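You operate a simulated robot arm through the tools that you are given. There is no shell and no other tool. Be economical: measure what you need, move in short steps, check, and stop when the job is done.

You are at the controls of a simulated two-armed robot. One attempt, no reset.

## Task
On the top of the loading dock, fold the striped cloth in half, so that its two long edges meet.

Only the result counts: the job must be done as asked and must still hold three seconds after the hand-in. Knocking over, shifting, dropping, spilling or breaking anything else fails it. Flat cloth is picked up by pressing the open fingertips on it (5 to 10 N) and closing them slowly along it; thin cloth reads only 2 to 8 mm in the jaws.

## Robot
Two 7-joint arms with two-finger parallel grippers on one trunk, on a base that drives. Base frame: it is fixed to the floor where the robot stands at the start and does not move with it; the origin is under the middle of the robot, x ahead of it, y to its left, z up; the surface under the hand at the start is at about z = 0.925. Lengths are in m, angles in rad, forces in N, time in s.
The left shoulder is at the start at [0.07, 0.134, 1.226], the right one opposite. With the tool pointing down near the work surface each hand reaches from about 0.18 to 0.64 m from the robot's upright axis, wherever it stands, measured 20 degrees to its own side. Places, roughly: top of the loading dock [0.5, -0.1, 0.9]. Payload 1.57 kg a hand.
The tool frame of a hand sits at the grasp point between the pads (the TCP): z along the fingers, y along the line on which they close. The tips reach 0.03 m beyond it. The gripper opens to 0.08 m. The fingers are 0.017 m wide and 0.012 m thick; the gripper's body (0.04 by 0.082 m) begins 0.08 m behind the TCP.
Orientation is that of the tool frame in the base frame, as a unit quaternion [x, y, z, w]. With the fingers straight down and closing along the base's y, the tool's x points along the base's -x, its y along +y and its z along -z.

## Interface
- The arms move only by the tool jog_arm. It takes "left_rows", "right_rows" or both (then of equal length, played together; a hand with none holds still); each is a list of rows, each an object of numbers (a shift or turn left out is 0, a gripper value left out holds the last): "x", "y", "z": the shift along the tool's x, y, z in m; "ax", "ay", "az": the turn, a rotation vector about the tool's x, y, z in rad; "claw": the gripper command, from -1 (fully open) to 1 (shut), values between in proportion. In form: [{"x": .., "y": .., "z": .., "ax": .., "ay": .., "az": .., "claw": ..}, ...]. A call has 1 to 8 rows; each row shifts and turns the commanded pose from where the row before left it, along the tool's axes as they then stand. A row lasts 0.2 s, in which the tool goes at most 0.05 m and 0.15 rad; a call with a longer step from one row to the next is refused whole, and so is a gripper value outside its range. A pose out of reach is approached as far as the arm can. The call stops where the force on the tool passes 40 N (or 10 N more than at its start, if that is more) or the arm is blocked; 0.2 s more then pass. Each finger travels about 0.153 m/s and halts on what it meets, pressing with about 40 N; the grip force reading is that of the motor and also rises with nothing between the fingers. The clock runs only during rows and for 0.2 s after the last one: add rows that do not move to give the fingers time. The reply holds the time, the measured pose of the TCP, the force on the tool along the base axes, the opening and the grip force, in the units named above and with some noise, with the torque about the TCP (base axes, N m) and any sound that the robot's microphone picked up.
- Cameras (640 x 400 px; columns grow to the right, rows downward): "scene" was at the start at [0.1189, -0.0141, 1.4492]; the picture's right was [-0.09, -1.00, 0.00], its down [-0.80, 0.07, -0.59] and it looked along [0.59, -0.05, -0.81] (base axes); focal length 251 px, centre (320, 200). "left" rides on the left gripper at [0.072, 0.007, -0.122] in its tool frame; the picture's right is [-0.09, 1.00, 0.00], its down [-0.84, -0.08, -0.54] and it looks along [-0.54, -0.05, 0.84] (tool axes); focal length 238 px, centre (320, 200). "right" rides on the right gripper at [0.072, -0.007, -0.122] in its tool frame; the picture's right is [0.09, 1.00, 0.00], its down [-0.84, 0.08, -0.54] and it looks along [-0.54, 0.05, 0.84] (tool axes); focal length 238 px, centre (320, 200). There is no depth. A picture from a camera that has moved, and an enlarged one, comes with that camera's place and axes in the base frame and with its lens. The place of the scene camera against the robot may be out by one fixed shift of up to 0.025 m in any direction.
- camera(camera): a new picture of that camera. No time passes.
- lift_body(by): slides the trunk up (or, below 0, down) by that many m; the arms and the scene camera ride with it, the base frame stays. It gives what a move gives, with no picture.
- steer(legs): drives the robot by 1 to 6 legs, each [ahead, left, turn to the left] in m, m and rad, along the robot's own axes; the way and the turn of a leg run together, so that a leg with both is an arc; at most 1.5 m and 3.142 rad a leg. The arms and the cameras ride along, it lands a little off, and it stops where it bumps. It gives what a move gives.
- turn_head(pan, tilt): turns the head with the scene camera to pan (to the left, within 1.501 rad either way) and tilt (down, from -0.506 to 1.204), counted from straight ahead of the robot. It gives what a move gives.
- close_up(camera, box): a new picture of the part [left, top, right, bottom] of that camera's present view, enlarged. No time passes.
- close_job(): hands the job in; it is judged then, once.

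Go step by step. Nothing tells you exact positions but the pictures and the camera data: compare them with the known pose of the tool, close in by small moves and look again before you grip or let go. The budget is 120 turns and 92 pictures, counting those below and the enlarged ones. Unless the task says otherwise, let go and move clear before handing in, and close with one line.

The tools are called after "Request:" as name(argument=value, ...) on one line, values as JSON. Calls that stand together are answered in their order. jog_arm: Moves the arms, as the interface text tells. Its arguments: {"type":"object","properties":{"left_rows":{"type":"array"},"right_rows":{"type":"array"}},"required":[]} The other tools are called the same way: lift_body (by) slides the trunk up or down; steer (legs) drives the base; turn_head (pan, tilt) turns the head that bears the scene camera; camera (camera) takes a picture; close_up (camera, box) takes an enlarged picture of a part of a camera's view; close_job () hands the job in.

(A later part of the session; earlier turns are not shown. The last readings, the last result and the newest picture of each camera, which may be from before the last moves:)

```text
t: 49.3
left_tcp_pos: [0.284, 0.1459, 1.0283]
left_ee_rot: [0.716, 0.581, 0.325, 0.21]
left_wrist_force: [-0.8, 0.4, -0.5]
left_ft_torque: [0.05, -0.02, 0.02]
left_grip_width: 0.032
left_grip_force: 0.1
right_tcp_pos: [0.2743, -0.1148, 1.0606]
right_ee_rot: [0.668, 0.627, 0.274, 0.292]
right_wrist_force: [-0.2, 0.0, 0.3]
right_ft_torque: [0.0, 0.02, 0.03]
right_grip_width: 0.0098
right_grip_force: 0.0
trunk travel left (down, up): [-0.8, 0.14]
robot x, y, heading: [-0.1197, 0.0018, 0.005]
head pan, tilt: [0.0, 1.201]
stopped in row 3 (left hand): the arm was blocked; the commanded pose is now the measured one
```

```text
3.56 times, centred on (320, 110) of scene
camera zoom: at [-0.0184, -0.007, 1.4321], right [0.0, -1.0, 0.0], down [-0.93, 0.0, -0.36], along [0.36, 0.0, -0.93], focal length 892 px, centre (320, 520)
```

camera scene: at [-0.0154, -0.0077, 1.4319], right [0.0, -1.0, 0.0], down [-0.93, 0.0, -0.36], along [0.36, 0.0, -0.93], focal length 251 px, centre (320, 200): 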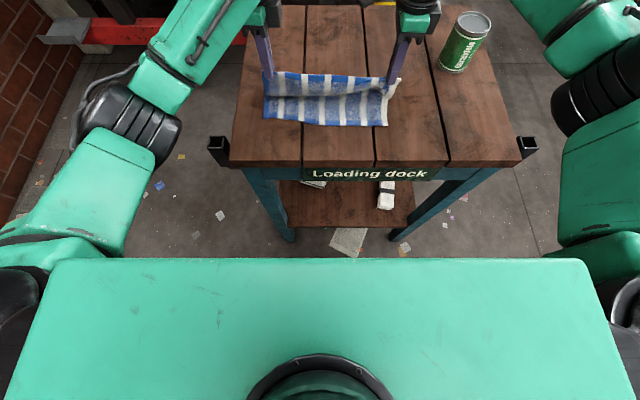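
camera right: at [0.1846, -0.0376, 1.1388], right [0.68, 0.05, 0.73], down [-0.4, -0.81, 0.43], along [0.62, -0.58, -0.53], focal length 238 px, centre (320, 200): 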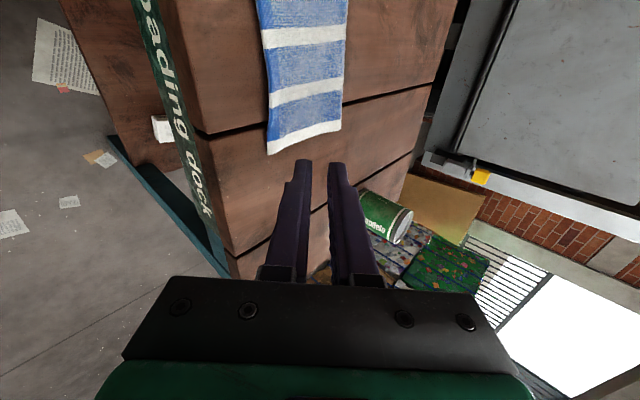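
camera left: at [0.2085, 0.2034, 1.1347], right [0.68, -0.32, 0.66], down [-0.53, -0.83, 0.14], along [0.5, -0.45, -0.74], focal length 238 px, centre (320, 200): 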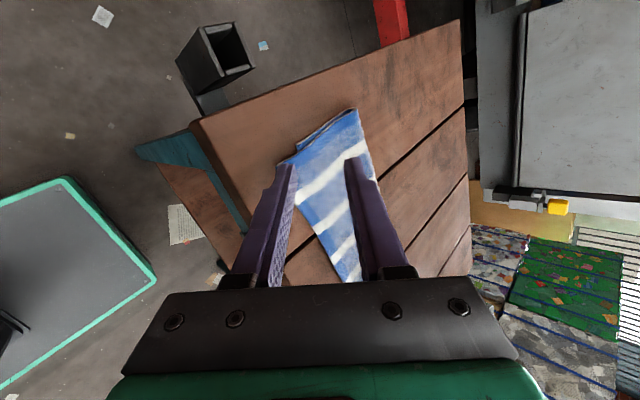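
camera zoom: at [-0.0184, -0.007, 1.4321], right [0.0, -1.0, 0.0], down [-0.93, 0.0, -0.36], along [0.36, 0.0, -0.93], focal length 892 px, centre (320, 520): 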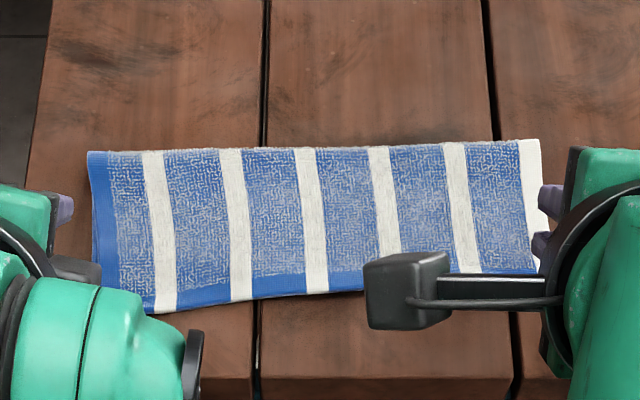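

An arm joint is at its limit close to the body. I'll move both hands forward and up, which frees them, then untilt.

Request:
jog_arm(left_rows=[{"y": 0.03}, {"y": 0.03}, {"y": 0.03}, {"y": 0.03, "ax": 0.14}, {"y": 0.02, "ax": 0.14}, {"ax": 0.14}, {"ax": 0.14}, {}], right_rows=[{"y": 0.03}, {"y": 0.03}, {"y": 0.03}, {"y": 0.03, "ax": 0.14}, {"y": 0.02, "ax": 0.14}, {"ax": 0.14}, {"ax": 0.14}, {}])

Request:
camera(camera="scene")

```text
t: 51.1
left_tcp_pos: [0.44, 0.1287, 1.0706]
left_ee_rot: [0.743, 0.652, 0.153, 0.001]
left_wrist_force: [0.2, 0.7, 0.5]
left_ft_torque: [-0.03, -0.01, 0.0]
left_grip_width: 0.0321
left_grip_force: 0.0
left hand out of reach, approached as far as the arm can: row 5, 6, 7
right_tcp_pos: [0.3717, -0.1204, 1.1611]
right_ee_rot: [0.722, 0.679, 0.09, 0.096]
right_wrist_force: [-1.0, 0.3, 0.7]
right_ft_torque: [-0.01, -0.04, 0.01]
right_grip_width: 0.0101
right_grip_force: 0.0
trunk travel left (down, up): [-0.8, 0.14]
robot x, y, heading: [-0.1195, -0.0017, 0.002]
head pan, tilt: [0.0, 1.201]
```

```text
21 pictures are left
camera scene: at [-0.0185, -0.0075, 1.4322], right [0.0, -1.0, 0.0], down [-0.93, 0.0, -0.36], along [0.36, 0.0, -0.93], focal length 251 px, centre (320, 200)
```

scene: 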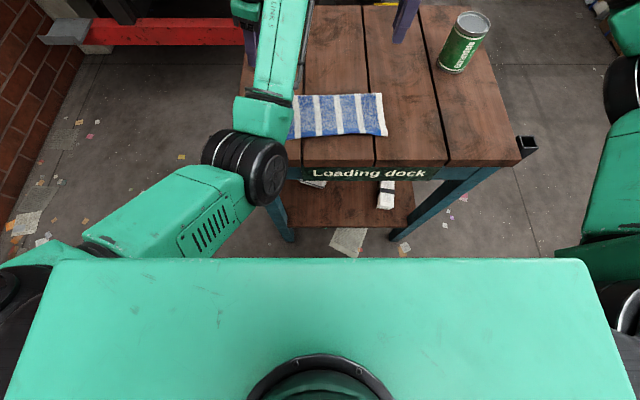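

The left elbow has swung inward. I'll raise the left hand while squaring its orientation to restore a normal posture.

Request:
jog_arm(left_rows=[{"z": -0.03}, {"z": -0.03}, {"z": -0.03, "ax": 0.05, "ay": -0.055, "az": -0.015}, {"ax": 0.05, "ay": -0.055, "az": -0.015}, {"ax": 0.05, "ay": -0.055, "az": -0.015}, {"ax": 0.05, "ay": -0.055, "az": -0.015}, {}])

Request:
camera(camera="scene")

```text
t: 52.7
left_tcp_pos: [0.4686, 0.1095, 1.1392]
left_ee_rot: [0.735, 0.678, 0.003, 0.006]
left_wrist_force: [1.2, -0.2, -0.2]
left_ft_torque: [0.03, 0.02, 0.02]
left_grip_width: 0.0319
left_grip_force: 0.1
left hand out of reach, approached as far as the arm can: row 1, 2, 3
right_tcp_pos: [0.3713, -0.1223, 1.1615]
right_ee_rot: [0.723, 0.679, 0.09, 0.097]
right_wrist_force: [-0.2, -0.2, -0.2]
right_ft_torque: [0.02, 0.0, -0.03]
right_grip_width: 0.0102
right_grip_force: 0.1
trunk travel left (down, up): [-0.8, 0.14]
robot x, y, heading: [-0.1217, 0.0001, 0.002]
head pan, tilt: [0.0, 1.201]
```

```text
20 pictures are left
camera scene: at [-0.0178, -0.008, 1.4321], right [0.0, -1.0, 0.0], down [-0.93, 0.0, -0.36], along [0.36, 0.0, -0.93], focal length 251 px, centre (320, 200)
```

scene: 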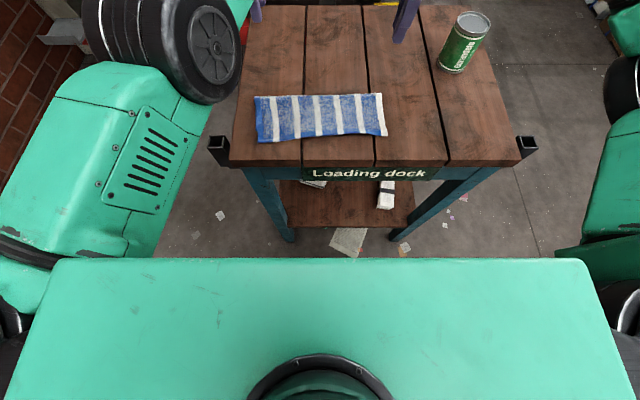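

The arm is back in a normal posture and the view is clear. I'll inspect the cloth.

Request:
close_up(camera="scene", box=[245, 80, 400, 155])

Request:
camera(camera="left")

Request:
camera(camera="right")

```text
4.13 times, centred on (322, 118) of scene
camera zoom: at [-0.0178, -0.008, 1.4321], right [0.0, -1.0, 0.0], down [-0.93, 0.0, -0.36], along [0.36, 0.0, -0.93], focal length 1036 px, centre (310, 541)
```

zoom: 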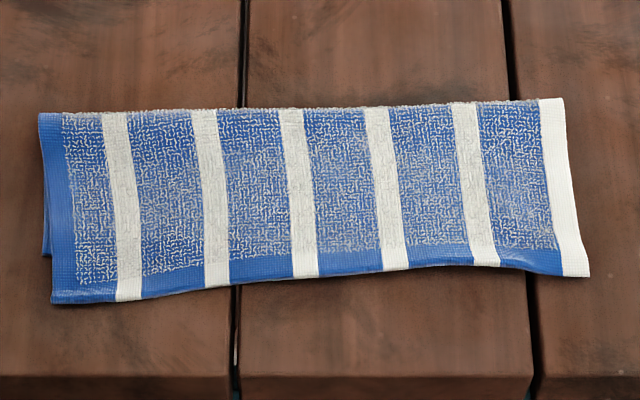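

```text
18 pictures are left
camera left: at [0.4786, 0.1806, 1.2604], right [0.98, -0.17, 0.01], down [-0.15, -0.83, 0.54], along [-0.08, -0.54, -0.84], focal length 238 px, centre (320, 200)
```

left: 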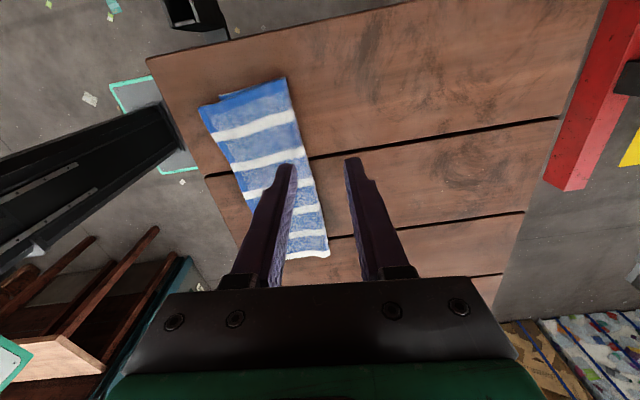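

```text
17 pictures are left
camera right: at [0.3377, -0.0481, 1.2774], right [0.97, 0.03, 0.26], down [-0.12, -0.83, 0.54], along [0.23, -0.56, -0.8], focal length 238 px, centre (320, 200)
```

right: 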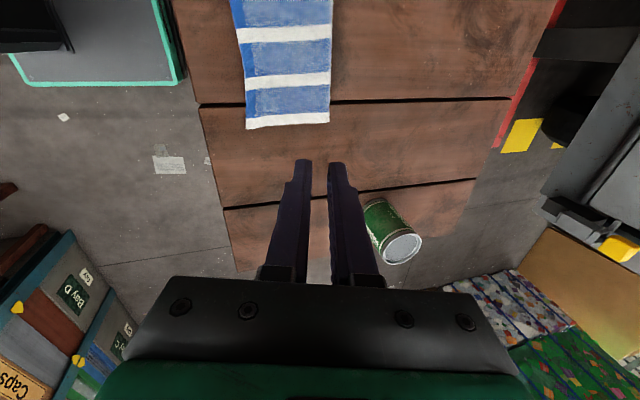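

The fold looks clean, but the top layer overshoots the lower edge by about 3 cm along the near side. I'll re-grip that overhanging single-layer edge the same way, partly reopen the fold, and re-lay it shorter. First I'll move above the edge.

Request:
jog_arm(left_rows=[{"x": -0.0013, "y": -0.0284, "z": 0.0278, "claw": 0.4}, {"x": -0.0013, "y": -0.0284, "z": 0.0278}, {"x": -0.0013, "y": -0.0284, "z": 0.0278}, {"x": -0.0013, "y": -0.0284, "z": 0.0278}, {"x": -0.0013, "y": -0.0284, "z": 0.0278}, {"ax": 0.013, "ay": 0.004, "az": -0.1}, {}], right_rows=[{"ax": 0.132, "claw": 0.4}, {"ax": 0.132}, {"x": -0.0021, "y": -0.009, "z": 0.0403}, {"x": -0.0021, "y": -0.009, "z": 0.0403}, {"x": -0.0021, "y": -0.009, "z": 0.0403}, {"x": -0.0021, "y": -0.009, "z": 0.0403, "az": -0.09}, {}])

Request:
camera(camera="left")

Request:
camera(camera="right")

```text
t: 54.3
left_tcp_pos: [0.4111, 0.1318, 0.9784]
left_ee_rot: [0.692, 0.721, 0.01, -0.004]
left_wrist_force: [0.1, 1.2, 0.8]
left_ft_torque: [-0.01, 0.02, -0.01]
left_grip_width: 0.0238
left_grip_force: 0.1
left hand out of reach, approached as far as the arm can: row 1, 2, 3, 4, 5
right_tcp_pos: [0.3364, -0.1278, 0.9999]
right_ee_rot: [0.697, 0.717, 0.0, 0.0]
right_wrist_force: [-0.5, -1.0, 0.4]
right_ft_torque: [0.0, -0.01, -0.01]
right_grip_width: 0.024
right_grip_force: 0.1
trunk travel left (down, up): [-0.8, 0.14]
robot x, y, heading: [-0.1195, -0.0035, 0.005]
head pan, tilt: [0.0, 1.201]
```

```text
16 pictures are left
camera left: at [0.4136, 0.2006, 1.1007], right [1.0, -0.05, 0.01], down [-0.05, -0.85, 0.52], along [-0.02, -0.52, -0.85], focal length 238 px, centre (320, 200)
```

left: 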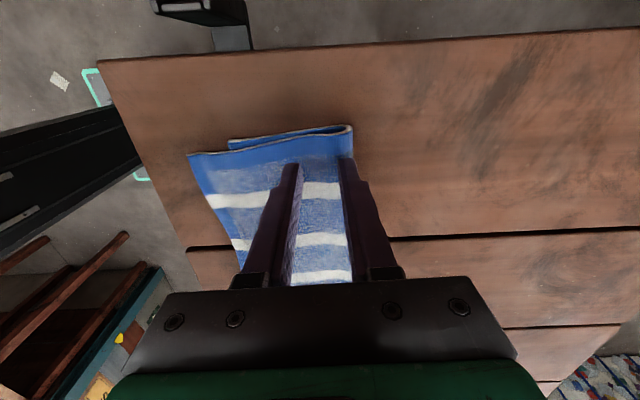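

```text
15 pictures are left
camera right: at [0.3266, -0.056, 1.1217], right [0.99, 0.12, 0.0], down [0.1, -0.83, 0.54], along [0.07, -0.54, -0.84], focal length 238 px, centre (320, 200)
```

right: 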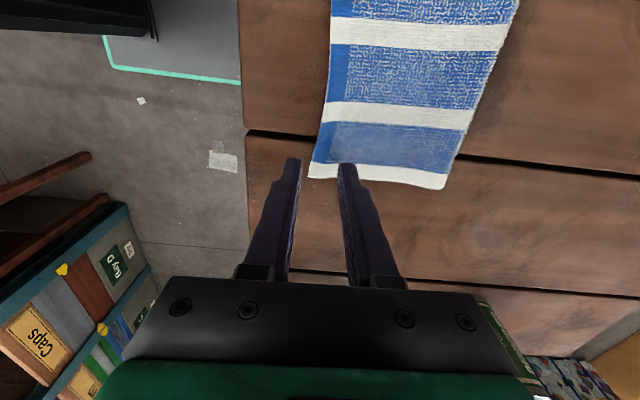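

The left arm stopped short of the target near x=0.41. I'll try continuing to the left edge from here in small steps.

Request:
jog_arm(left_rows=[{"x": -0.004, "y": -0.0227, "z": -0.008}, {"x": -0.004, "y": -0.0227, "z": -0.008}, {"x": -0.004, "y": -0.0227, "z": -0.006}, {"x": -0.004, "y": -0.0227}, {}], right_rows=[{"y": 0.0065}, {}, {}, {}, {}])

Request:
camera(camera="scene")

```text
t: 55.7
left_tcp_pos: [0.3933, 0.1442, 0.9605]
left_ee_rot: [0.678, 0.733, 0.051, -0.004]
left_wrist_force: [-3.3, -1.7, 16.8]
left_ft_torque: [-0.06, 0.32, 0.02]
left_grip_width: 0.0241
left_grip_force: 0.0
left hand out of reach, approached as far as the arm can: row 1, 2, 3, 4
right_tcp_pos: [0.3408, -0.1295, 1.0013]
right_ee_rot: [0.698, 0.716, 0.001, 0.0]
right_wrist_force: [0.6, 0.1, 0.1]
right_ft_torque: [0.0, 0.0, 0.02]
right_grip_width: 0.0242
right_grip_force: 0.1
trunk travel left (down, up): [-0.8, 0.14]
robot x, y, heading: [-0.1187, -0.0004, -0.004]
head pan, tilt: [0.0, 1.201]
stopped in row 5 (left hand): the arm was blocked; the commanded pose is now the measured one
```

```text
14 pictures are left
camera scene: at [-0.02, -0.0095, 1.4321], right [0.0, -1.0, 0.0], down [-0.93, 0.0, -0.36], along [0.36, 0.0, -0.93], focal length 251 px, centre (320, 200)
```

scene: 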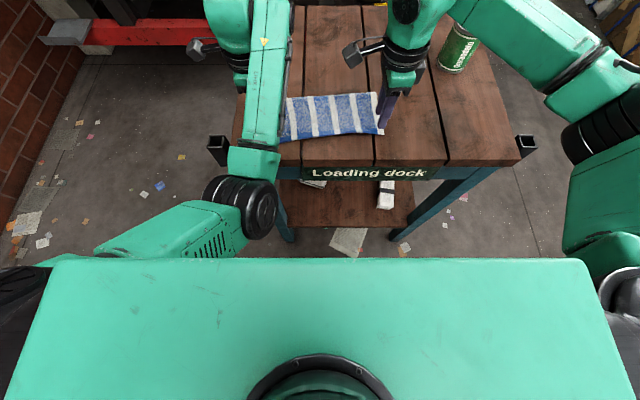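

The left arm's elbow has flipped into a bad branch, so I'll raise the hand straight up off the cloth and unwind the wrist yaw to recover.

Request:
jog_arm(left_rows=[{"z": -0.02}, {"z": -0.03}, {"z": -0.03}, {"z": -0.03, "y": 0.01}, {"z": -0.03, "y": 0.02}, {"z": -0.03, "y": 0.02}, {}])

Request:
jog_arm(left_rows=[{"az": -0.145}, {"az": -0.145}, {"az": -0.145}, {"az": -0.145}, {"az": -0.145}, {"az": -0.145}, {"az": -0.145}, {"az": -0.145}])

Request:
camera(camera="scene")

```text
t: 57.3
left_tcp_pos: [0.4756, 0.1411, 1.0999]
left_ee_rot: [0.68, 0.732, 0.046, -0.003]
left_wrist_force: [0.0, 0.2, -0.3]
left_ft_torque: [0.03, -0.01, 0.03]
left_grip_width: 0.0243
left_grip_force: 0.0
left hand out of reach, approached as far as the arm can: row 1, 2, 3, 4
right_tcp_pos: [0.3425, -0.1276, 1.0003]
right_ee_rot: [0.697, 0.717, 0.0, 0.0]
right_wrist_force: [0.6, -0.2, 0.3]
right_ft_torque: [0.01, -0.03, -0.01]
right_grip_width: 0.024
right_grip_force: 0.1
trunk travel left (down, up): [-0.8, 0.14]
robot x, y, heading: [-0.1203, 0.003, -0.001]
head pan, tilt: [0.0, 1.201]
```

```text
t: 59.1
left_tcp_pos: [0.4751, 0.1413, 1.0998]
left_ee_rot: [0.166, 0.985, 0.041, 0.022]
left_wrist_force: [-0.5, 0.1, -0.4]
left_ft_torque: [0.01, -0.02, 0.0]
left_grip_width: 0.0238
left_grip_force: 0.0
right_tcp_pos: [0.3424, -0.1281, 1.0006]
right_ee_rot: [0.697, 0.717, 0.0, 0.0]
right_wrist_force: [0.7, 0.2, 0.4]
right_ft_torque: [0.01, -0.02, -0.01]
right_grip_width: 0.0237
right_grip_force: 0.0
trunk travel left (down, up): [-0.8, 0.14]
robot x, y, heading: [-0.1234, -0.0012, 0.001]
head pan, tilt: [0.0, 1.201]
```

```text
13 pictures are left
camera scene: at [-0.0176, -0.0077, 1.4321], right [0.0, -1.0, 0.0], down [-0.93, 0.0, -0.36], along [0.36, 0.0, -0.93], focal length 251 px, centre (320, 200)
```

scene: 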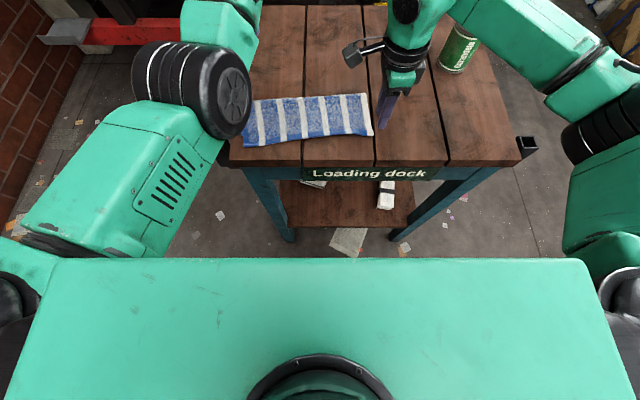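

The left arm is clear of the cloth. I'll finish unwinding its yaw, return toward its starting posture, and test its reach to the near edge from there.

Request:
jog_arm(left_rows=[{"ax": 0.04, "ay": 0.022, "az": -0.14}, {"ax": 0.042, "ay": 0.022, "az": -0.14}, {"az": -0.054, "z": -0.03}, {"z": -0.03, "y": 0.02}, {"y": 0.03}, {"y": 0.03}, {"x": 0.03}, {}])

Request:
jog_arm(left_rows=[{"x": 0.03, "y": -0.02}, {"x": 0.03, "y": -0.03}, {"x": 0.03, "y": -0.03, "z": 0.03}, {"y": -0.02, "z": 0.03}, {"z": 0.03}, {}])

Request:
camera(camera="scene")

```text
t: 60.9
left_tcp_pos: [0.4744, 0.2209, 1.1594]
left_ee_rot: [0.001, 1.0, 0.0, 0.0]
left_wrist_force: [0.2, 0.8, -0.2]
left_ft_torque: [0.01, 0.01, -0.03]
left_grip_width: 0.024
left_grip_force: 0.1
left hand out of reach, approached as far as the arm can: row 7
right_tcp_pos: [0.343, -0.1286, 0.9999]
right_ee_rot: [0.698, 0.716, 0.0, 0.0]
right_wrist_force: [0.4, -0.4, -0.1]
right_ft_torque: [0.0, -0.01, 0.0]
right_grip_width: 0.0242
right_grip_force: 0.0
trunk travel left (down, up): [-0.8, 0.14]
robot x, y, heading: [-0.1188, 0.0037, 0.002]
head pan, tilt: [0.0, 1.201]
```

```text
refused: row 3 steps farther than a row can; nothing moved
```

```text
12 pictures are left
camera scene: at [-0.0171, -0.0077, 1.432], right [0.0, -1.0, 0.0], down [-0.93, 0.0, -0.36], along [0.36, 0.0, -0.93], focal length 251 px, centre (320, 200)
```

scene: 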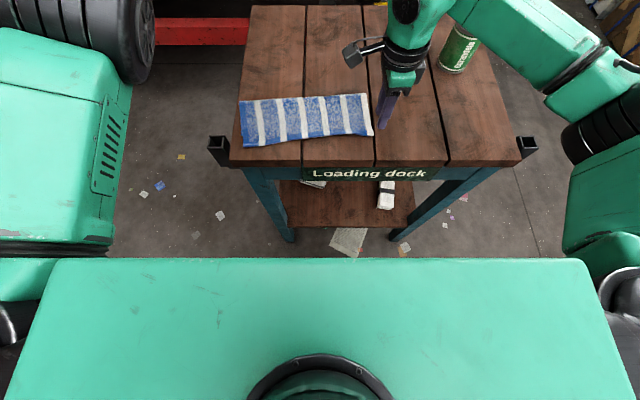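

The left hand is parked clear of the cloth. I'll do the correction with the right hand alone, one corner at a time, after measuring the cloth.

Request:
close_up(camera="scene", box=[230, 80, 390, 160])

Request:
camera(camera="right")

```text
4.00 times, centred on (310, 120) of scene
camera zoom: at [-0.0171, -0.0077, 1.432], right [0.0, -1.0, 0.0], down [-0.93, 0.0, -0.36], along [0.36, 0.0, -0.93], focal length 1003 px, centre (360, 520)
```

zoom: 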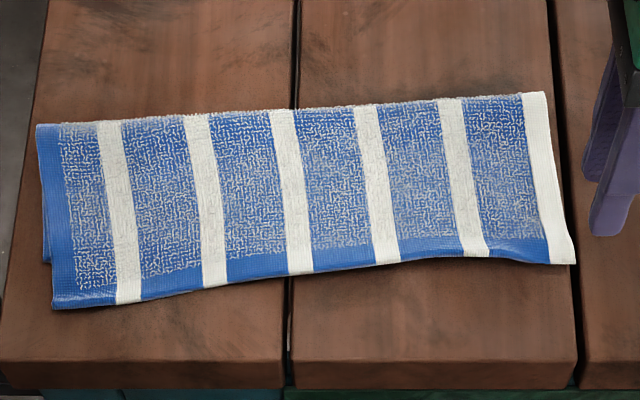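

```text
10 pictures are left
camera right: at [0.3337, -0.056, 1.1222], right [0.99, 0.12, 0.0], down [0.1, -0.83, 0.54], along [0.06, -0.54, -0.84], focal length 238 px, centre (320, 200)
```

right: 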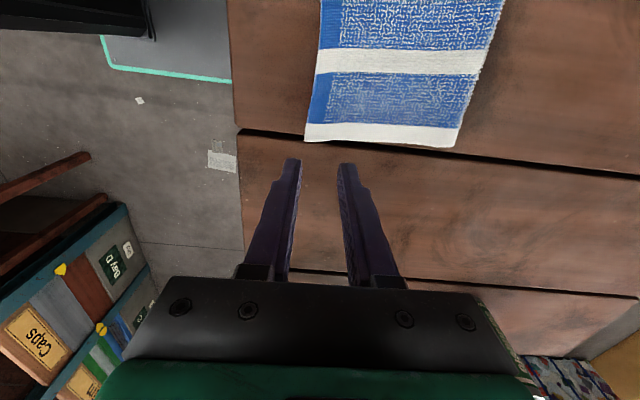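

Overshoot is about 3 cm. I'll grip the right part of the overhanging edge with the right hand at around y=-0.095.

Request:
jog_arm(right_rows=[{"x": 0.017, "y": -0.002, "z": 0.008}, {"x": 0.017, "y": -0.001, "z": 0.01}, {"z": 0.012}, {"z": 0.007}, {"z": 0.003}, {}])

Request:
jog_arm(right_rows=[{"z": 0.0015}, {}])

Request:
close_up(camera="right", box=[200, 60, 440, 260])

```text
t: 62.3
left_tcp_pos: [0.4744, 0.2215, 1.1599]
left_ee_rot: [0.002, 1.0, -0.001, 0.0]
left_wrist_force: [-1.1, 0.2, 0.2]
left_ft_torque: [-0.01, -0.02, 0.0]
left_grip_width: 0.0241
left_grip_force: 0.1
right_tcp_pos: [0.3379, -0.0938, 0.9604]
right_ee_rot: [0.697, 0.717, 0.001, -0.001]
right_wrist_force: [0.3, -0.8, 5.2]
right_ft_torque: [-0.02, -0.1, -0.01]
right_grip_width: 0.0244
right_grip_force: 0.2
trunk travel left (down, up): [-0.8, 0.14]
robot x, y, heading: [-0.123, 0.0028, 0.003]
head pan, tilt: [0.0, 1.201]
```

```text
t: 62.9
left_tcp_pos: [0.4733, 0.2212, 1.1616]
left_ee_rot: [0.001, 1.0, 0.0, 0.0]
left_wrist_force: [0.0, 0.5, -0.3]
left_ft_torque: [0.01, 0.0, 0.02]
left_grip_width: 0.024
left_grip_force: 0.1
right_tcp_pos: [0.339, -0.0945, 0.9592]
right_ee_rot: [0.697, 0.717, 0.002, 0.001]
right_wrist_force: [1.4, -1.1, 12.5]
right_ft_torque: [-0.04, -0.27, -0.06]
right_grip_width: 0.0252
right_grip_force: 0.5
trunk travel left (down, up): [-0.8, 0.14]
robot x, y, heading: [-0.1207, 0.0004, 0.001]
head pan, tilt: [0.0, 1.201]
```

```text
2.00 times, centred on (320, 160) of right
camera zoom: at [0.3285, -0.0219, 1.0822], right [0.99, 0.12, 0.0], down [0.1, -0.83, 0.54], along [0.07, -0.54, -0.84], focal length 477 px, centre (320, 280)
```

zoom: 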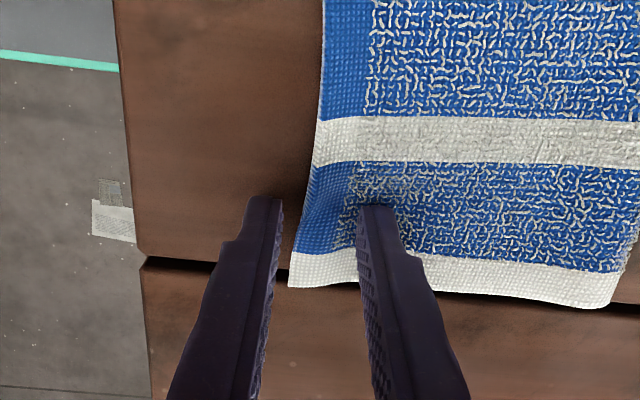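

The grip position is good. I'll ease off slightly, close, lift, and swing the edge back over +x.

Request:
jog_arm(right_rows=[{"z": -0.0006, "claw": 0.5}, {"claw": 0.6}, {"claw": 0.7}, {"claw": 0.8}, {"claw": 0.9}, {"claw": 1}, {}, {}])

Request:
jog_arm(right_rows=[{"z": -0.012}, {"z": -0.014, "y": 0.008}, {"z": -0.014, "y": 0.013}, {"z": -0.01, "y": 0.015}, {"z": -0.006, "y": 0.018}, {"y": 0.01}, {}])

Request:
camera(camera="right")

```text
t: 64.7
left_tcp_pos: [0.4736, 0.2217, 1.1599]
left_ee_rot: [0.002, 1.0, 0.0, 0.0]
left_wrist_force: [-0.7, -0.7, -0.4]
left_ft_torque: [-0.02, 0.01, 0.01]
left_grip_width: 0.0239
left_grip_force: 0.1
right_tcp_pos: [0.3383, -0.0941, 0.959]
right_ee_rot: [0.697, 0.717, 0.0, 0.001]
right_wrist_force: [3.3, 0.4, 11.6]
right_ft_torque: [0.03, -0.21, -0.01]
right_grip_width: 0.0045
right_grip_force: 24.9
trunk travel left (down, up): [-0.8, 0.14]
robot x, y, heading: [-0.1179, -0.0019, 0.001]
head pan, tilt: [0.0, 1.201]
```

```text
t: 66.3
left_tcp_pos: [0.4746, 0.2192, 1.1601]
left_ee_rot: [0.001, 1.0, 0.0, 0.0]
left_wrist_force: [0.1, 0.3, 0.6]
left_ft_torque: [0.01, 0.03, 0.03]
left_grip_width: 0.0241
left_grip_force: 0.2
right_tcp_pos: [0.4018, -0.0926, 1.0157]
right_ee_rot: [0.698, 0.716, 0.0, 0.0]
right_wrist_force: [0.1, -0.2, -0.1]
right_ft_torque: [0.0, 0.01, 0.04]
right_grip_width: 0.0042
right_grip_force: 24.8
trunk travel left (down, up): [-0.8, 0.14]
robot x, y, heading: [-0.1193, -0.0001, 0.006]
head pan, tilt: [0.0, 1.201]
```

```text
8 pictures are left
camera right: at [0.3934, -0.021, 1.1378], right [0.99, 0.12, 0.0], down [0.1, -0.83, 0.54], along [0.07, -0.54, -0.84], focal length 238 px, centre (320, 200)
```

right: 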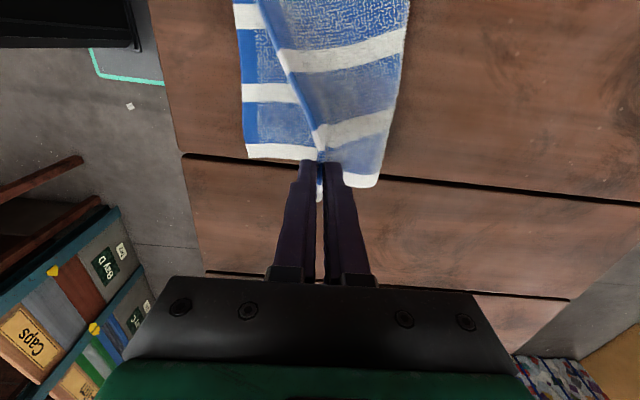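

The lower edge on the right is now visible at x≈0.336. I'll bring the held edge back to just over it with a mild forward tilt, then check before releasing.

Request:
jog_arm(right_rows=[{"y": -0.0134, "z": 0.0086, "ax": -0.14}, {"y": -0.0145, "z": 0.0066, "ax": -0.14}, {"y": -0.0153, "z": 0.0046, "ax": -0.14}, {"y": -0.0157, "z": 0.0024}, {"y": -0.0157, "z": 0.0024}, {}])

Request:
camera(camera="right")

```text
t: 67.7
left_tcp_pos: [0.4757, 0.2209, 1.1594]
left_ee_rot: [0.002, 1.0, 0.0, 0.0]
left_wrist_force: [0.3, -0.5, 0.0]
left_ft_torque: [0.03, 0.01, 0.0]
left_grip_width: 0.0239
left_grip_force: 0.0
right_tcp_pos: [0.3356, -0.0944, 0.9721]
right_ee_rot: [0.683, 0.7, 0.15, 0.145]
right_wrist_force: [0.2, 0.0, 0.2]
right_ft_torque: [-0.01, 0.01, 0.0]
right_grip_width: 0.0037
right_grip_force: 24.7
trunk travel left (down, up): [-0.8, 0.14]
robot x, y, heading: [-0.1193, 0.0002, 0.003]
head pan, tilt: [0.0, 1.201]
```

```text
7 pictures are left
camera right: at [0.2773, -0.0243, 1.0811], right [0.91, 0.12, 0.41], down [-0.13, -0.84, 0.53], along [0.4, -0.53, -0.75], focal length 238 px, centre (320, 200)
```

right: 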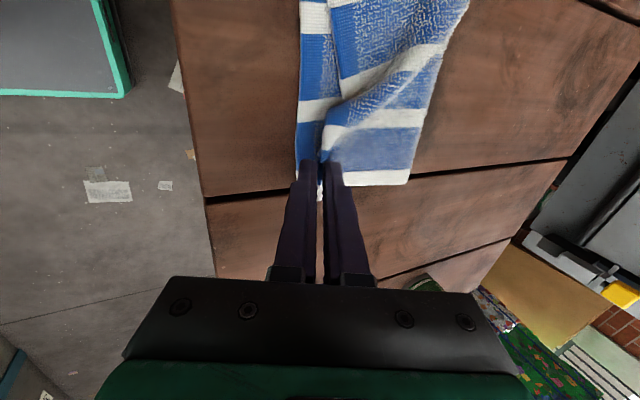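

Alignment at the right corner is good. I'll pull 6 mm further, open wide, and withdraw.

Request:
jog_arm(right_rows=[{"y": -0.0075, "z": 0.002}, {}, {"claw": 0.7}, {"claw": 0.4, "z": -0.001}, {"claw": 0.1, "z": -0.001}, {}, {"z": -0.015}, {"z": -0.025}])

Request:
jog_arm(right_rows=[{"z": -0.03, "ax": 0.14}, {"z": -0.03, "ax": 0.14}, {"z": -0.02, "ax": 0.14}, {}])

Request:
close_up(camera="scene", box=[230, 80, 390, 160])

```text
t: 69.5
left_tcp_pos: [0.4744, 0.2206, 1.1601]
left_ee_rot: [0.001, 1.0, 0.001, 0.0]
left_wrist_force: [0.3, 0.3, -0.1]
left_ft_torque: [0.0, -0.01, 0.04]
left_grip_width: 0.0239
left_grip_force: 0.0
right_tcp_pos: [0.3115, -0.0951, 1.0057]
right_ee_rot: [0.682, 0.701, 0.149, 0.145]
right_wrist_force: [-1.1, 0.3, 0.3]
right_ft_torque: [0.02, -0.01, -0.01]
right_grip_width: 0.0361
right_grip_force: 0.1
trunk travel left (down, up): [-0.8, 0.14]
robot x, y, heading: [-0.1182, 0.0002, -0.0]
head pan, tilt: [0.0, 1.201]
```

```text
t: 70.5
left_tcp_pos: [0.4741, 0.2194, 1.1604]
left_ee_rot: [0.001, 1.0, 0.0, 0.0]
left_wrist_force: [1.0, -0.5, 0.2]
left_ft_torque: [0.02, 0.02, 0.02]
left_grip_width: 0.0237
left_grip_force: 0.0
right_tcp_pos: [0.2888, -0.0955, 1.0811]
right_ee_rot: [0.697, 0.717, -0.001, 0.0]
right_wrist_force: [-0.5, -0.2, -0.7]
right_ft_torque: [0.01, 0.0, 0.0]
right_grip_width: 0.036
right_grip_force: 0.1
trunk travel left (down, up): [-0.8, 0.14]
robot x, y, heading: [-0.1181, -0.001, 0.0]
head pan, tilt: [0.0, 1.201]
```

```text
4.00 times, centred on (310, 120) of scene
camera zoom: at [-0.0178, -0.0079, 1.4321], right [0.0, -1.0, 0.0], down [-0.93, 0.0, -0.36], along [0.36, 0.0, -0.93], focal length 1003 px, centre (360, 520)
```

zoom: 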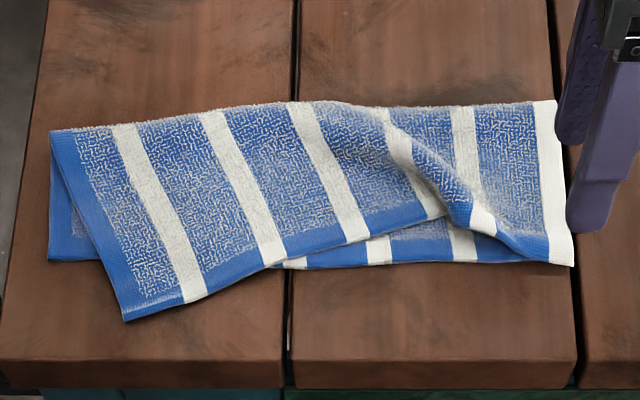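

The right corner is set, but the flap skewed and its left corner now sits at about (0.287, 0.143). It should be over the lower corner at about (0.33, 0.19). I'll move the right hand there, yawed to match the edge, after shifting the left hand further out.

Request:
jog_arm(left_rows=[{"y": 0.02}, {"y": 0.02}, {"y": 0.02}, {}, {}, {}, {}, {}], right_rows=[{"x": 0.0435, "y": 0.0042, "claw": 0.4}, {"x": 0.0435, "y": 0.0042}, {"x": 0.0435, "y": 0.0042}, {"x": 0.0435, "y": 0.0042}, {"x": 0.0435, "y": 0.0042}, {"az": -0.103, "z": 0.027}, {"az": -0.103, "z": 0.027}, {"az": -0.103, "z": 0.027}])

Request:
camera(camera="right")

```text
t: 72.3
left_tcp_pos: [0.4748, 0.2812, 1.1577]
left_ee_rot: [0.002, 1.0, 0.001, -0.001]
left_wrist_force: [0.1, -0.1, -0.5]
left_ft_torque: [-0.03, -0.02, 0.0]
left_grip_width: 0.0241
left_grip_force: 0.1
right_tcp_pos: [0.3047, 0.1232, 0.9999]
right_ee_rot: [0.578, 0.816, 0.0, 0.0]
right_wrist_force: [-0.6, 0.6, -0.6]
right_ft_torque: [0.02, -0.01, -0.01]
right_grip_width: 0.0241
right_grip_force: 0.0
trunk travel left (down, up): [-0.8, 0.14]
robot x, y, heading: [-0.1176, -0.0039, 0.002]
head pan, tilt: [0.0, 1.201]
```

```text
5 pictures are left
camera right: at [0.2734, 0.1894, 1.1225], right [0.91, 0.42, 0.0], down [0.35, -0.76, 0.54], along [0.23, -0.49, -0.84], focal length 238 px, centre (320, 200)
```

right: 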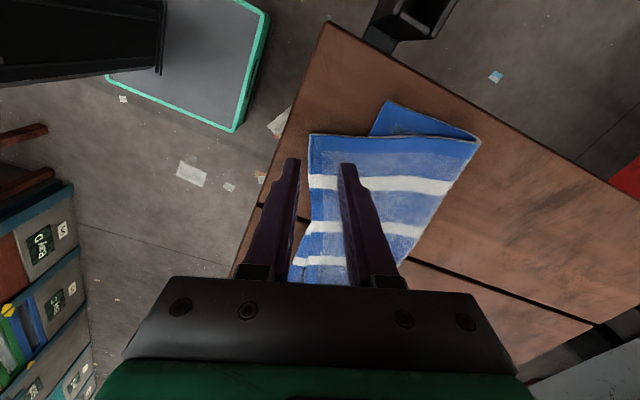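

The hand is aligned with the skewed edge. The upper corner is at (0.292, 0.130), and the lower corner target is (0.337, 0.180). I'll shift 1 cm along the edge, then descend and press.

Request:
jog_arm(right_rows=[{"x": -0.01, "z": 0.01}, {"z": 0.012}, {"z": 0.01}, {"z": 0.006}, {"z": 0.003}, {}])

```text
t: 73.7
left_tcp_pos: [0.4733, 0.2801, 1.1589]
left_ee_rot: [0.001, 1.0, 0.001, -0.001]
left_wrist_force: [0.2, 0.6, -0.6]
left_ft_torque: [-0.03, 0.0, -0.02]
left_grip_width: 0.0241
left_grip_force: 0.0
right_tcp_pos: [0.3071, 0.1125, 0.9591]
right_ee_rot: [0.578, 0.816, 0.0, 0.001]
right_wrist_force: [-0.2, -0.5, 1.2]
right_ft_torque: [0.03, -0.04, -0.05]
right_grip_width: 0.0242
right_grip_force: 0.5
trunk travel left (down, up): [-0.8, 0.14]
robot x, y, heading: [-0.1206, 0.0005, 0.002]
head pan, tilt: [0.0, 1.201]
```

Request:
jog_arm(right_rows=[{"z": 0.0014}, {}])

```text
t: 74.3
left_tcp_pos: [0.4725, 0.2806, 1.1605]
left_ee_rot: [0.001, 1.0, 0.0, -0.001]
left_wrist_force: [0.0, 0.6, -0.2]
left_ft_torque: [0.04, 0.05, 0.0]
left_grip_width: 0.0241
left_grip_force: 0.0
right_tcp_pos: [0.3066, 0.1126, 0.9585]
right_ee_rot: [0.578, 0.816, 0.001, 0.001]
right_wrist_force: [0.4, -0.2, 2.2]
right_ft_torque: [0.0, -0.07, -0.05]
right_grip_width: 0.0242
right_grip_force: 0.2
trunk travel left (down, up): [-0.8, 0.14]
robot x, y, heading: [-0.1185, -0.0008, 0.008]
head pan, tilt: [0.0, 1.201]
```

Contact is light, so I'll press a bit more and close slowly.

Request:
jog_arm(right_rows=[{"z": 0.0015}, {"claw": 0.5}, {"claw": 0.6}, {"claw": 0.7}, {"claw": 0.8}, {"claw": 0.9}, {"claw": 1}, {}])

```text
t: 76.1
left_tcp_pos: [0.4731, 0.2816, 1.1604]
left_ee_rot: [0.002, 1.0, 0.0, 0.0]
left_wrist_force: [-0.3, -0.8, -0.1]
left_ft_torque: [0.0, 0.02, 0.0]
left_grip_width: 0.024
left_grip_force: 0.1
right_tcp_pos: [0.3069, 0.1129, 0.9573]
right_ee_rot: [0.579, 0.815, 0.001, 0.0]
right_wrist_force: [1.6, 0.9, 13.2]
right_ft_torque: [0.09, -0.12, -0.03]
right_grip_width: 0.0031
right_grip_force: 24.3
trunk travel left (down, up): [-0.8, 0.14]
robot x, y, heading: [-0.1193, 0.0008, 0.005]
head pan, tilt: [0.0, 1.201]
```

The cloth is held at 3.1 mm width. I'll lift, swing over +x and +y while rotating to square, so the fold rolls to the middle.

Request:
jog_arm(right_rows=[{"z": -0.014}, {"x": 0.0026, "y": 0.0168, "z": -0.014, "az": 0.13}, {"x": 0.0037, "y": 0.0212, "z": -0.012, "az": 0.13}, {"x": 0.0065, "y": 0.0205, "z": -0.01, "az": 0.1}, {"x": 0.008, "y": 0.022, "z": -0.006}, {"x": 0.008, "y": 0.021}, {}])

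Request:
camera(camera="right")

```text
t: 77.7
left_tcp_pos: [0.4741, 0.2811, 1.1587]
left_ee_rot: [0.001, 1.0, 0.0, -0.001]
left_wrist_force: [0.6, 0.0, -0.4]
left_ft_torque: [0.0, 0.01, -0.01]
left_grip_width: 0.0243
left_grip_force: 0.2
right_tcp_pos: [0.3779, 0.1251, 1.0145]
right_ee_rot: [0.715, 0.699, 0.001, 0.0]
right_wrist_force: [-0.6, 0.3, 0.5]
right_ft_torque: [-0.03, 0.0, 0.08]
right_grip_width: 0.0026
right_grip_force: 23.7
right hand out of reach, approached as far as the arm can: row 5, 6
trunk travel left (down, up): [-0.8, 0.14]
robot x, y, heading: [-0.1163, -0.0007, 0.001]
head pan, tilt: [0.0, 1.201]
```

```text
4 pictures are left
camera right: at [0.3721, 0.1973, 1.1359], right [1.0, 0.07, 0.0], down [0.06, -0.84, 0.54], along [0.04, -0.54, -0.84], focal length 238 px, centre (320, 200)
```

right: 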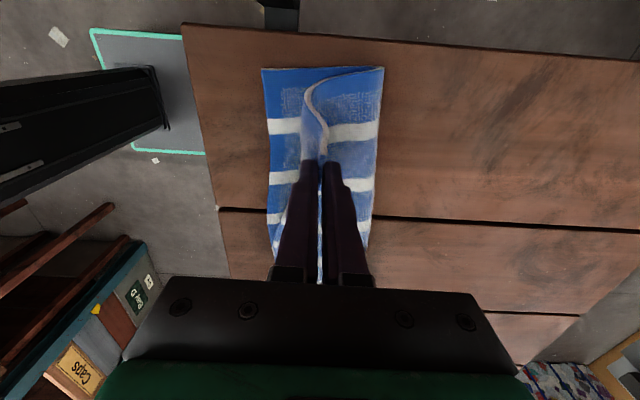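

The lower corner is at (0.329, 0.181) and the fold at x≈0.422. The right arm is at its reach limit, so I'll use the base: forward-left to swing the flap over, then back to place the edge over the lower edge.

Request:
steer(legs=[[0.05, 0.033, 0], [-0.088, 0, 0]])

```text
t: 79.3
left_tcp_pos: [0.4386, 0.3144, 1.1571]
left_ee_rot: [0.001, 1.0, 0.0, -0.001]
left_wrist_force: [-0.9, 0.8, -0.4]
left_ft_torque: [0.02, 0.07, 0.02]
left_grip_width: 0.0241
left_grip_force: 0.1
right_tcp_pos: [0.3425, 0.158, 1.0127]
right_ee_rot: [0.715, 0.7, 0.0, -0.001]
right_wrist_force: [0.6, 0.0, 0.5]
right_ft_torque: [0.01, 0.02, 0.06]
right_grip_width: 0.0024
right_grip_force: 24.1
trunk travel left (down, up): [-0.8, 0.14]
robot x, y, heading: [-0.1579, 0.0306, 0.004]
head pan, tilt: [0.0, 1.201]
```

The hand is at (0.3425, 0.158), right over the target. I'll lower it straight down and look.

Request:
jog_arm(right_rows=[{"z": 0.012}, {"z": 0.012}, {"z": 0.012}, {"z": 0.007}, {}])

Request:
camera(camera="right")

```text
t: 80.5
left_tcp_pos: [0.4352, 0.3139, 1.158]
left_ee_rot: [0.0, 1.0, 0.001, -0.001]
left_wrist_force: [-0.6, 0.2, -0.6]
left_ft_torque: [-0.03, -0.01, 0.02]
left_grip_width: 0.0239
left_grip_force: 0.0
right_tcp_pos: [0.3368, 0.1571, 0.9707]
right_ee_rot: [0.716, 0.698, 0.003, 0.0]
right_wrist_force: [-0.3, -1.0, -0.3]
right_ft_torque: [-0.03, -0.01, 0.07]
right_grip_width: 0.0026
right_grip_force: 24.0
trunk travel left (down, up): [-0.8, 0.14]
robot x, y, heading: [-0.1583, 0.0328, -0.001]
head pan, tilt: [0.0, 1.201]
```

```text
3 pictures are left
camera right: at [0.3323, 0.2285, 1.0927], right [1.0, 0.07, 0.0], down [0.06, -0.84, 0.54], along [0.04, -0.54, -0.84], focal length 238 px, centre (320, 200)
```

right: 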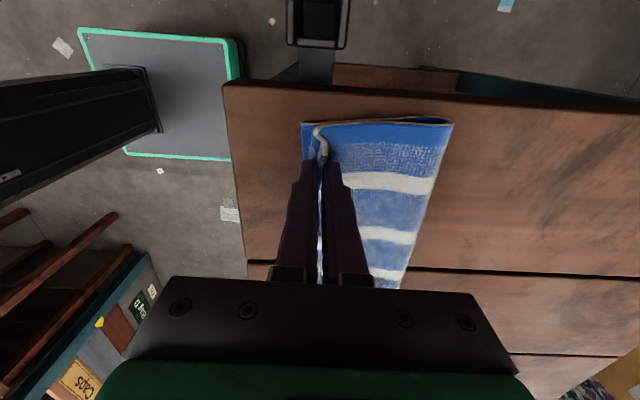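

The held edge sits right above the lower edge with about 1 cm to go. I'll nudge 5 mm toward me, lower a bit, open, and lift away.

Request:
jog_arm(right_rows=[{"y": -0.005, "z": 0.003}, {}, {"claw": 0.7}, {"claw": 0.3}, {"claw": -0.1}, {}, {"z": -0.02}, {"z": -0.03}])

Request:
jog_arm(right_rows=[{"z": -0.04}, {"z": -0.04, "x": -0.02}, {"x": -0.045}, {"x": -0.045}, {"x": -0.045}, {"x": -0.045}, {"x": -0.04}, {}])

Request:
close_up(camera="scene", box=[230, 60, 430, 160])

```text
t: 82.3
left_tcp_pos: [0.4339, 0.3139, 1.1589]
left_ee_rot: [0.001, 1.0, 0.001, 0.0]
left_wrist_force: [-0.3, 0.2, 0.6]
left_ft_torque: [0.0, -0.01, -0.04]
left_grip_width: 0.024
left_grip_force: 0.0
right_tcp_pos: [0.3325, 0.1583, 1.0176]
right_ee_rot: [0.715, 0.699, 0.001, 0.001]
right_wrist_force: [-0.7, 0.9, 0.1]
right_ft_torque: [-0.01, 0.01, 0.0]
right_grip_width: 0.0439
right_grip_force: 0.0
trunk travel left (down, up): [-0.8, 0.14]
robot x, y, heading: [-0.156, 0.0325, -0.001]
head pan, tilt: [0.0, 1.201]
```

```text
t: 84.1
left_tcp_pos: [0.435, 0.3144, 1.1571]
left_ee_rot: [0.001, 1.0, 0.0, -0.001]
left_wrist_force: [-0.1, -0.3, -0.3]
left_ft_torque: [-0.02, 0.01, 0.0]
left_grip_width: 0.0242
left_grip_force: 0.1
right_tcp_pos: [0.328, -0.0833, 1.0977]
right_ee_rot: [0.715, 0.699, 0.001, 0.001]
right_wrist_force: [-0.6, 0.9, -0.8]
right_ft_torque: [-0.01, 0.02, 0.0]
right_grip_width: 0.044
right_grip_force: 0.0
trunk travel left (down, up): [-0.8, 0.14]
robot x, y, heading: [-0.1612, 0.0317, -0.001]
head pan, tilt: [0.0, 1.201]
```

```text
3.20 times, centred on (330, 110) of scene
camera zoom: at [-0.0566, 0.0262, 1.4321], right [0.0, -1.0, 0.0], down [-0.93, 0.0, -0.36], along [0.36, 0.0, -0.93], focal length 803 px, centre (288, 488)
```

zoom: 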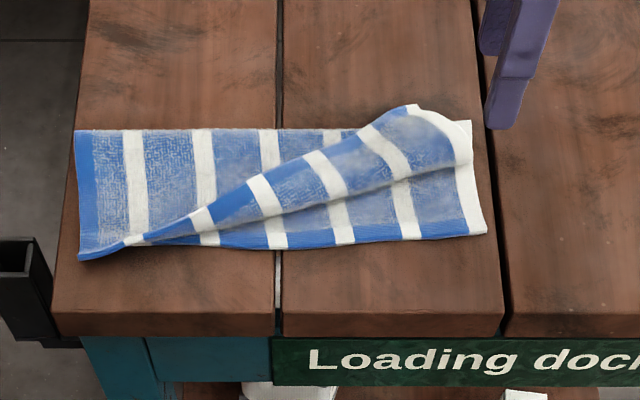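

The left corner is now aligned, but during the swing the flap's right corner rolled back on top, to about (0.44, -0.06). The lower right corner is at about (0.334, -0.114). I'll drive forward a bit and put the right hand above that corner.

Request:
steer(legs=[[0.08, 0, 0]])

Request:
jog_arm(right_rows=[{"x": 0.017, "y": 0.01, "az": -0.13, "claw": 0.3}, {"x": 0.017, "y": 0.005, "az": -0.13}, {"az": -0.13, "z": 0.02}, {"az": -0.127, "z": 0.02}, {"z": 0.02}, {}])

Request:
camera(camera="right")

```text
t: 85.2
left_tcp_pos: [0.5104, 0.3133, 1.1616]
left_ee_rot: [0.001, 1.0, 0.0, 0.002]
left_wrist_force: [-0.3, -0.9, -0.3]
left_ft_torque: [-0.01, 0.01, -0.04]
left_grip_width: 0.0239
left_grip_force: 0.1
right_tcp_pos: [0.4039, -0.0837, 1.1005]
right_ee_rot: [0.716, 0.699, 0.001, 0.001]
right_wrist_force: [-0.6, -0.3, -0.1]
right_ft_torque: [0.01, -0.03, 0.0]
right_grip_width: 0.0439
right_grip_force: 0.1
trunk travel left (down, up): [-0.8, 0.14]
robot x, y, heading: [-0.0821, 0.0315, 0.002]
head pan, tilt: [0.0, 1.201]
```

```text
t: 86.6
left_tcp_pos: [0.5152, 0.3136, 1.1589]
left_ee_rot: [0.002, 1.0, 0.0, -0.001]
left_wrist_force: [-0.5, 0.5, 0.4]
left_ft_torque: [-0.03, -0.03, 0.01]
left_grip_width: 0.024
left_grip_force: 0.1
right_tcp_pos: [0.4201, -0.0484, 1.0376]
right_ee_rot: [0.513, 0.859, 0.001, 0.001]
right_wrist_force: [-0.1, 0.5, -1.1]
right_ft_torque: [-0.01, 0.02, 0.04]
right_grip_width: 0.028
right_grip_force: 0.0
trunk travel left (down, up): [-0.8, 0.14]
robot x, y, heading: [-0.078, 0.0344, -0.002]
head pan, tilt: [0.0, 1.201]
```

```text
1 pictures are left
camera right: at [0.38, 0.0116, 1.1592], right [0.83, 0.55, 0.0], down [0.46, -0.7, 0.54], along [0.3, -0.45, -0.84], focal length 238 px, centre (320, 200)
```

right: 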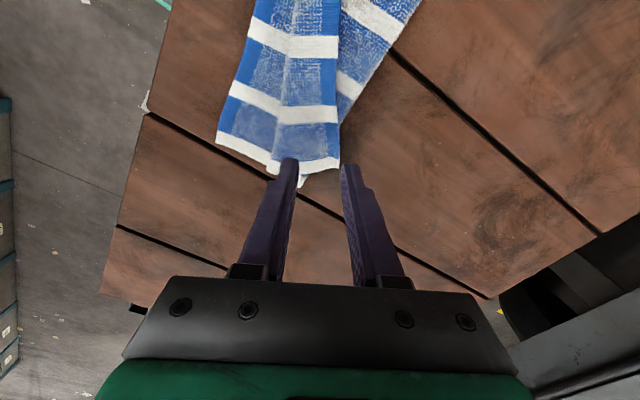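

I can see the lip's edge clearly, with its corner at (0.447, -0.060). I'll align to it and descend gently while watching the force.

Request:
jog_arm(right_rows=[{"az": -0.08}, {"az": -0.08}, {"x": -0.0042, "y": 0.0037, "z": 0.02}, {"z": 0.02}, {"z": 0.015}, {"z": 0.012}, {}])

Request:
jog_arm(right_rows=[{"z": 0.003}, {}])

```text
t: 88.2
left_tcp_pos: [0.5144, 0.3144, 1.1594]
left_ee_rot: [0.001, 1.0, 0.0, 0.0]
left_wrist_force: [-0.9, 0.4, 0.2]
left_ft_torque: [0.01, 0.02, 0.03]
left_grip_width: 0.0239
left_grip_force: 0.1
right_tcp_pos: [0.4261, -0.0491, 0.9697]
right_ee_rot: [0.442, 0.897, 0.001, 0.002]
right_wrist_force: [-0.1, -0.1, -0.5]
right_ft_torque: [0.0, 0.04, -0.02]
right_grip_width: 0.0281
right_grip_force: 0.1
trunk travel left (down, up): [-0.8, 0.14]
robot x, y, heading: [-0.079, 0.0339, 0.005]
head pan, tilt: [0.0, 1.201]
```

```text
t: 88.8
left_tcp_pos: [0.5139, 0.3144, 1.1592]
left_ee_rot: [0.001, 1.0, 0.0, -0.001]
left_wrist_force: [0.0, 0.4, 0.2]
left_ft_torque: [0.01, 0.03, 0.05]
left_grip_width: 0.0239
left_grip_force: 0.0
right_tcp_pos: [0.4252, -0.0496, 0.9682]
right_ee_rot: [0.442, 0.897, 0.001, 0.001]
right_wrist_force: [-1.0, -0.3, 1.3]
right_ft_torque: [-0.03, 0.01, -0.03]
right_grip_width: 0.0282
right_grip_force: 0.1
trunk travel left (down, up): [-0.8, 0.14]
robot x, y, heading: [-0.0777, 0.0322, 0.005]
head pan, tilt: [0.0, 1.201]
```

Request:
jog_arm(right_rows=[{"z": 0.002}, {}])

```text
t: 89.4
left_tcp_pos: [0.5129, 0.3133, 1.1594]
left_ee_rot: [0.0, 1.0, 0.0, 0.0]
left_wrist_force: [0.8, -0.1, -0.8]
left_ft_torque: [-0.01, -0.01, 0.0]
left_grip_width: 0.0239
left_grip_force: 0.1
right_tcp_pos: [0.4256, -0.0488, 0.9662]
right_ee_rot: [0.442, 0.897, 0.002, 0.001]
right_wrist_force: [0.1, -0.4, 1.4]
right_ft_torque: [-0.05, 0.03, 0.01]
right_grip_width: 0.028
right_grip_force: 0.1
trunk travel left (down, up): [-0.8, 0.14]
robot x, y, heading: [-0.0797, 0.0355, 0.0]
head pan, tilt: [0.0, 1.201]
```

Request:
jog_arm(right_rows=[{"z": 0.002}, {}])

```text
t: 90.0
left_tcp_pos: [0.5132, 0.3135, 1.1592]
left_ee_rot: [0.0, 1.0, 0.0, 0.0]
left_wrist_force: [0.2, 0.1, -0.7]
left_ft_torque: [-0.01, 0.02, 0.0]
left_grip_width: 0.0239
left_grip_force: 0.0
right_tcp_pos: [0.4262, -0.0504, 0.9657]
right_ee_rot: [0.442, 0.897, 0.002, 0.001]
right_wrist_force: [0.4, -0.2, 2.8]
right_ft_torque: [-0.02, 0.06, -0.01]
right_grip_width: 0.0278
right_grip_force: 0.1
trunk travel left (down, up): [-0.8, 0.14]
robot x, y, heading: [-0.0775, 0.0348, 0.003]
head pan, tilt: [0.0, 1.201]
```

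Request:
jog_arm(right_rows=[{"z": 0.0012}, {"claw": 0.45}, {"claw": 0.55}, {"claw": 0.65}, {"claw": 0.75}, {"claw": 0.87}, {"claw": 1}, {}])

```text
t: 91.8
left_tcp_pos: [0.5129, 0.3138, 1.1594]
left_ee_rot: [0.002, 1.0, 0.0, 0.001]
left_wrist_force: [-0.6, 0.1, 0.0]
left_ft_torque: [0.0, 0.02, -0.02]
left_grip_width: 0.0242
left_grip_force: 0.2
right_tcp_pos: [0.4252, -0.0493, 0.9634]
right_ee_rot: [0.442, 0.897, 0.001, 0.001]
right_wrist_force: [-2.2, -1.7, 5.8]
right_ft_torque: [-0.09, 0.06, 0.03]
right_grip_width: 0.0069
right_grip_force: 26.5
trunk travel left (down, up): [-0.8, 0.14]
robot x, y, heading: [-0.0783, 0.0313, 0.001]
head pan, tilt: [0.0, 1.201]
```

Width reads 6.9 mm, so I may have caught the layer below as well. I'll reopen, rise 4 mm, and re-close to take only the raised top edge.

Request:
jog_arm(right_rows=[{"claw": 0.6}, {"claw": 0.3}, {"z": -0.004}, {}, {"claw": 0.6}, {"claw": 0.8}, {"claw": 1}, {}])

```text
t: 93.6
left_tcp_pos: [0.5146, 0.3148, 1.1595]
left_ee_rot: [0.001, 1.0, 0.0, 0.0]
left_wrist_force: [-0.2, 0.7, 0.0]
left_ft_torque: [0.03, -0.02, -0.01]
left_grip_width: 0.0242
left_grip_force: 0.1
right_tcp_pos: [0.4277, -0.0499, 0.9656]
right_ee_rot: [0.443, 0.897, 0.001, 0.001]
right_wrist_force: [-0.3, 0.2, 0.4]
right_ft_torque: [0.0, -0.01, 0.01]
right_grip_width: 0.0059
right_grip_force: 26.0
trunk travel left (down, up): [-0.8, 0.14]
robot x, y, heading: [-0.0811, 0.0313, 0.006]
head pan, tilt: [0.0, 1.201]
```

Request:
jog_arm(right_rows=[{"claw": 0.6}, {"claw": 0.3}, {"z": -0.005}, {}, {"claw": 0.6}, {"claw": 0.8}, {"claw": 1}, {}])

```text
t: 95.4
left_tcp_pos: [0.5136, 0.3146, 1.1597]
left_ee_rot: [0.001, 1.0, 0.001, 0.0]
left_wrist_force: [-0.8, -0.3, -1.0]
left_ft_torque: [0.0, 0.01, 0.03]
left_grip_width: 0.024
left_grip_force: 0.0
right_tcp_pos: [0.4265, -0.0496, 0.972]
right_ee_rot: [0.442, 0.897, 0.0, 0.001]
right_wrist_force: [0.0, 0.1, -0.1]
right_ft_torque: [-0.01, -0.01, 0.06]
right_grip_width: 0.0047
right_grip_force: 24.7
trunk travel left (down, up): [-0.8, 0.14]
robot x, y, heading: [-0.0761, 0.0274, 0.006]
head pan, tilt: [0.0, 1.201]
```

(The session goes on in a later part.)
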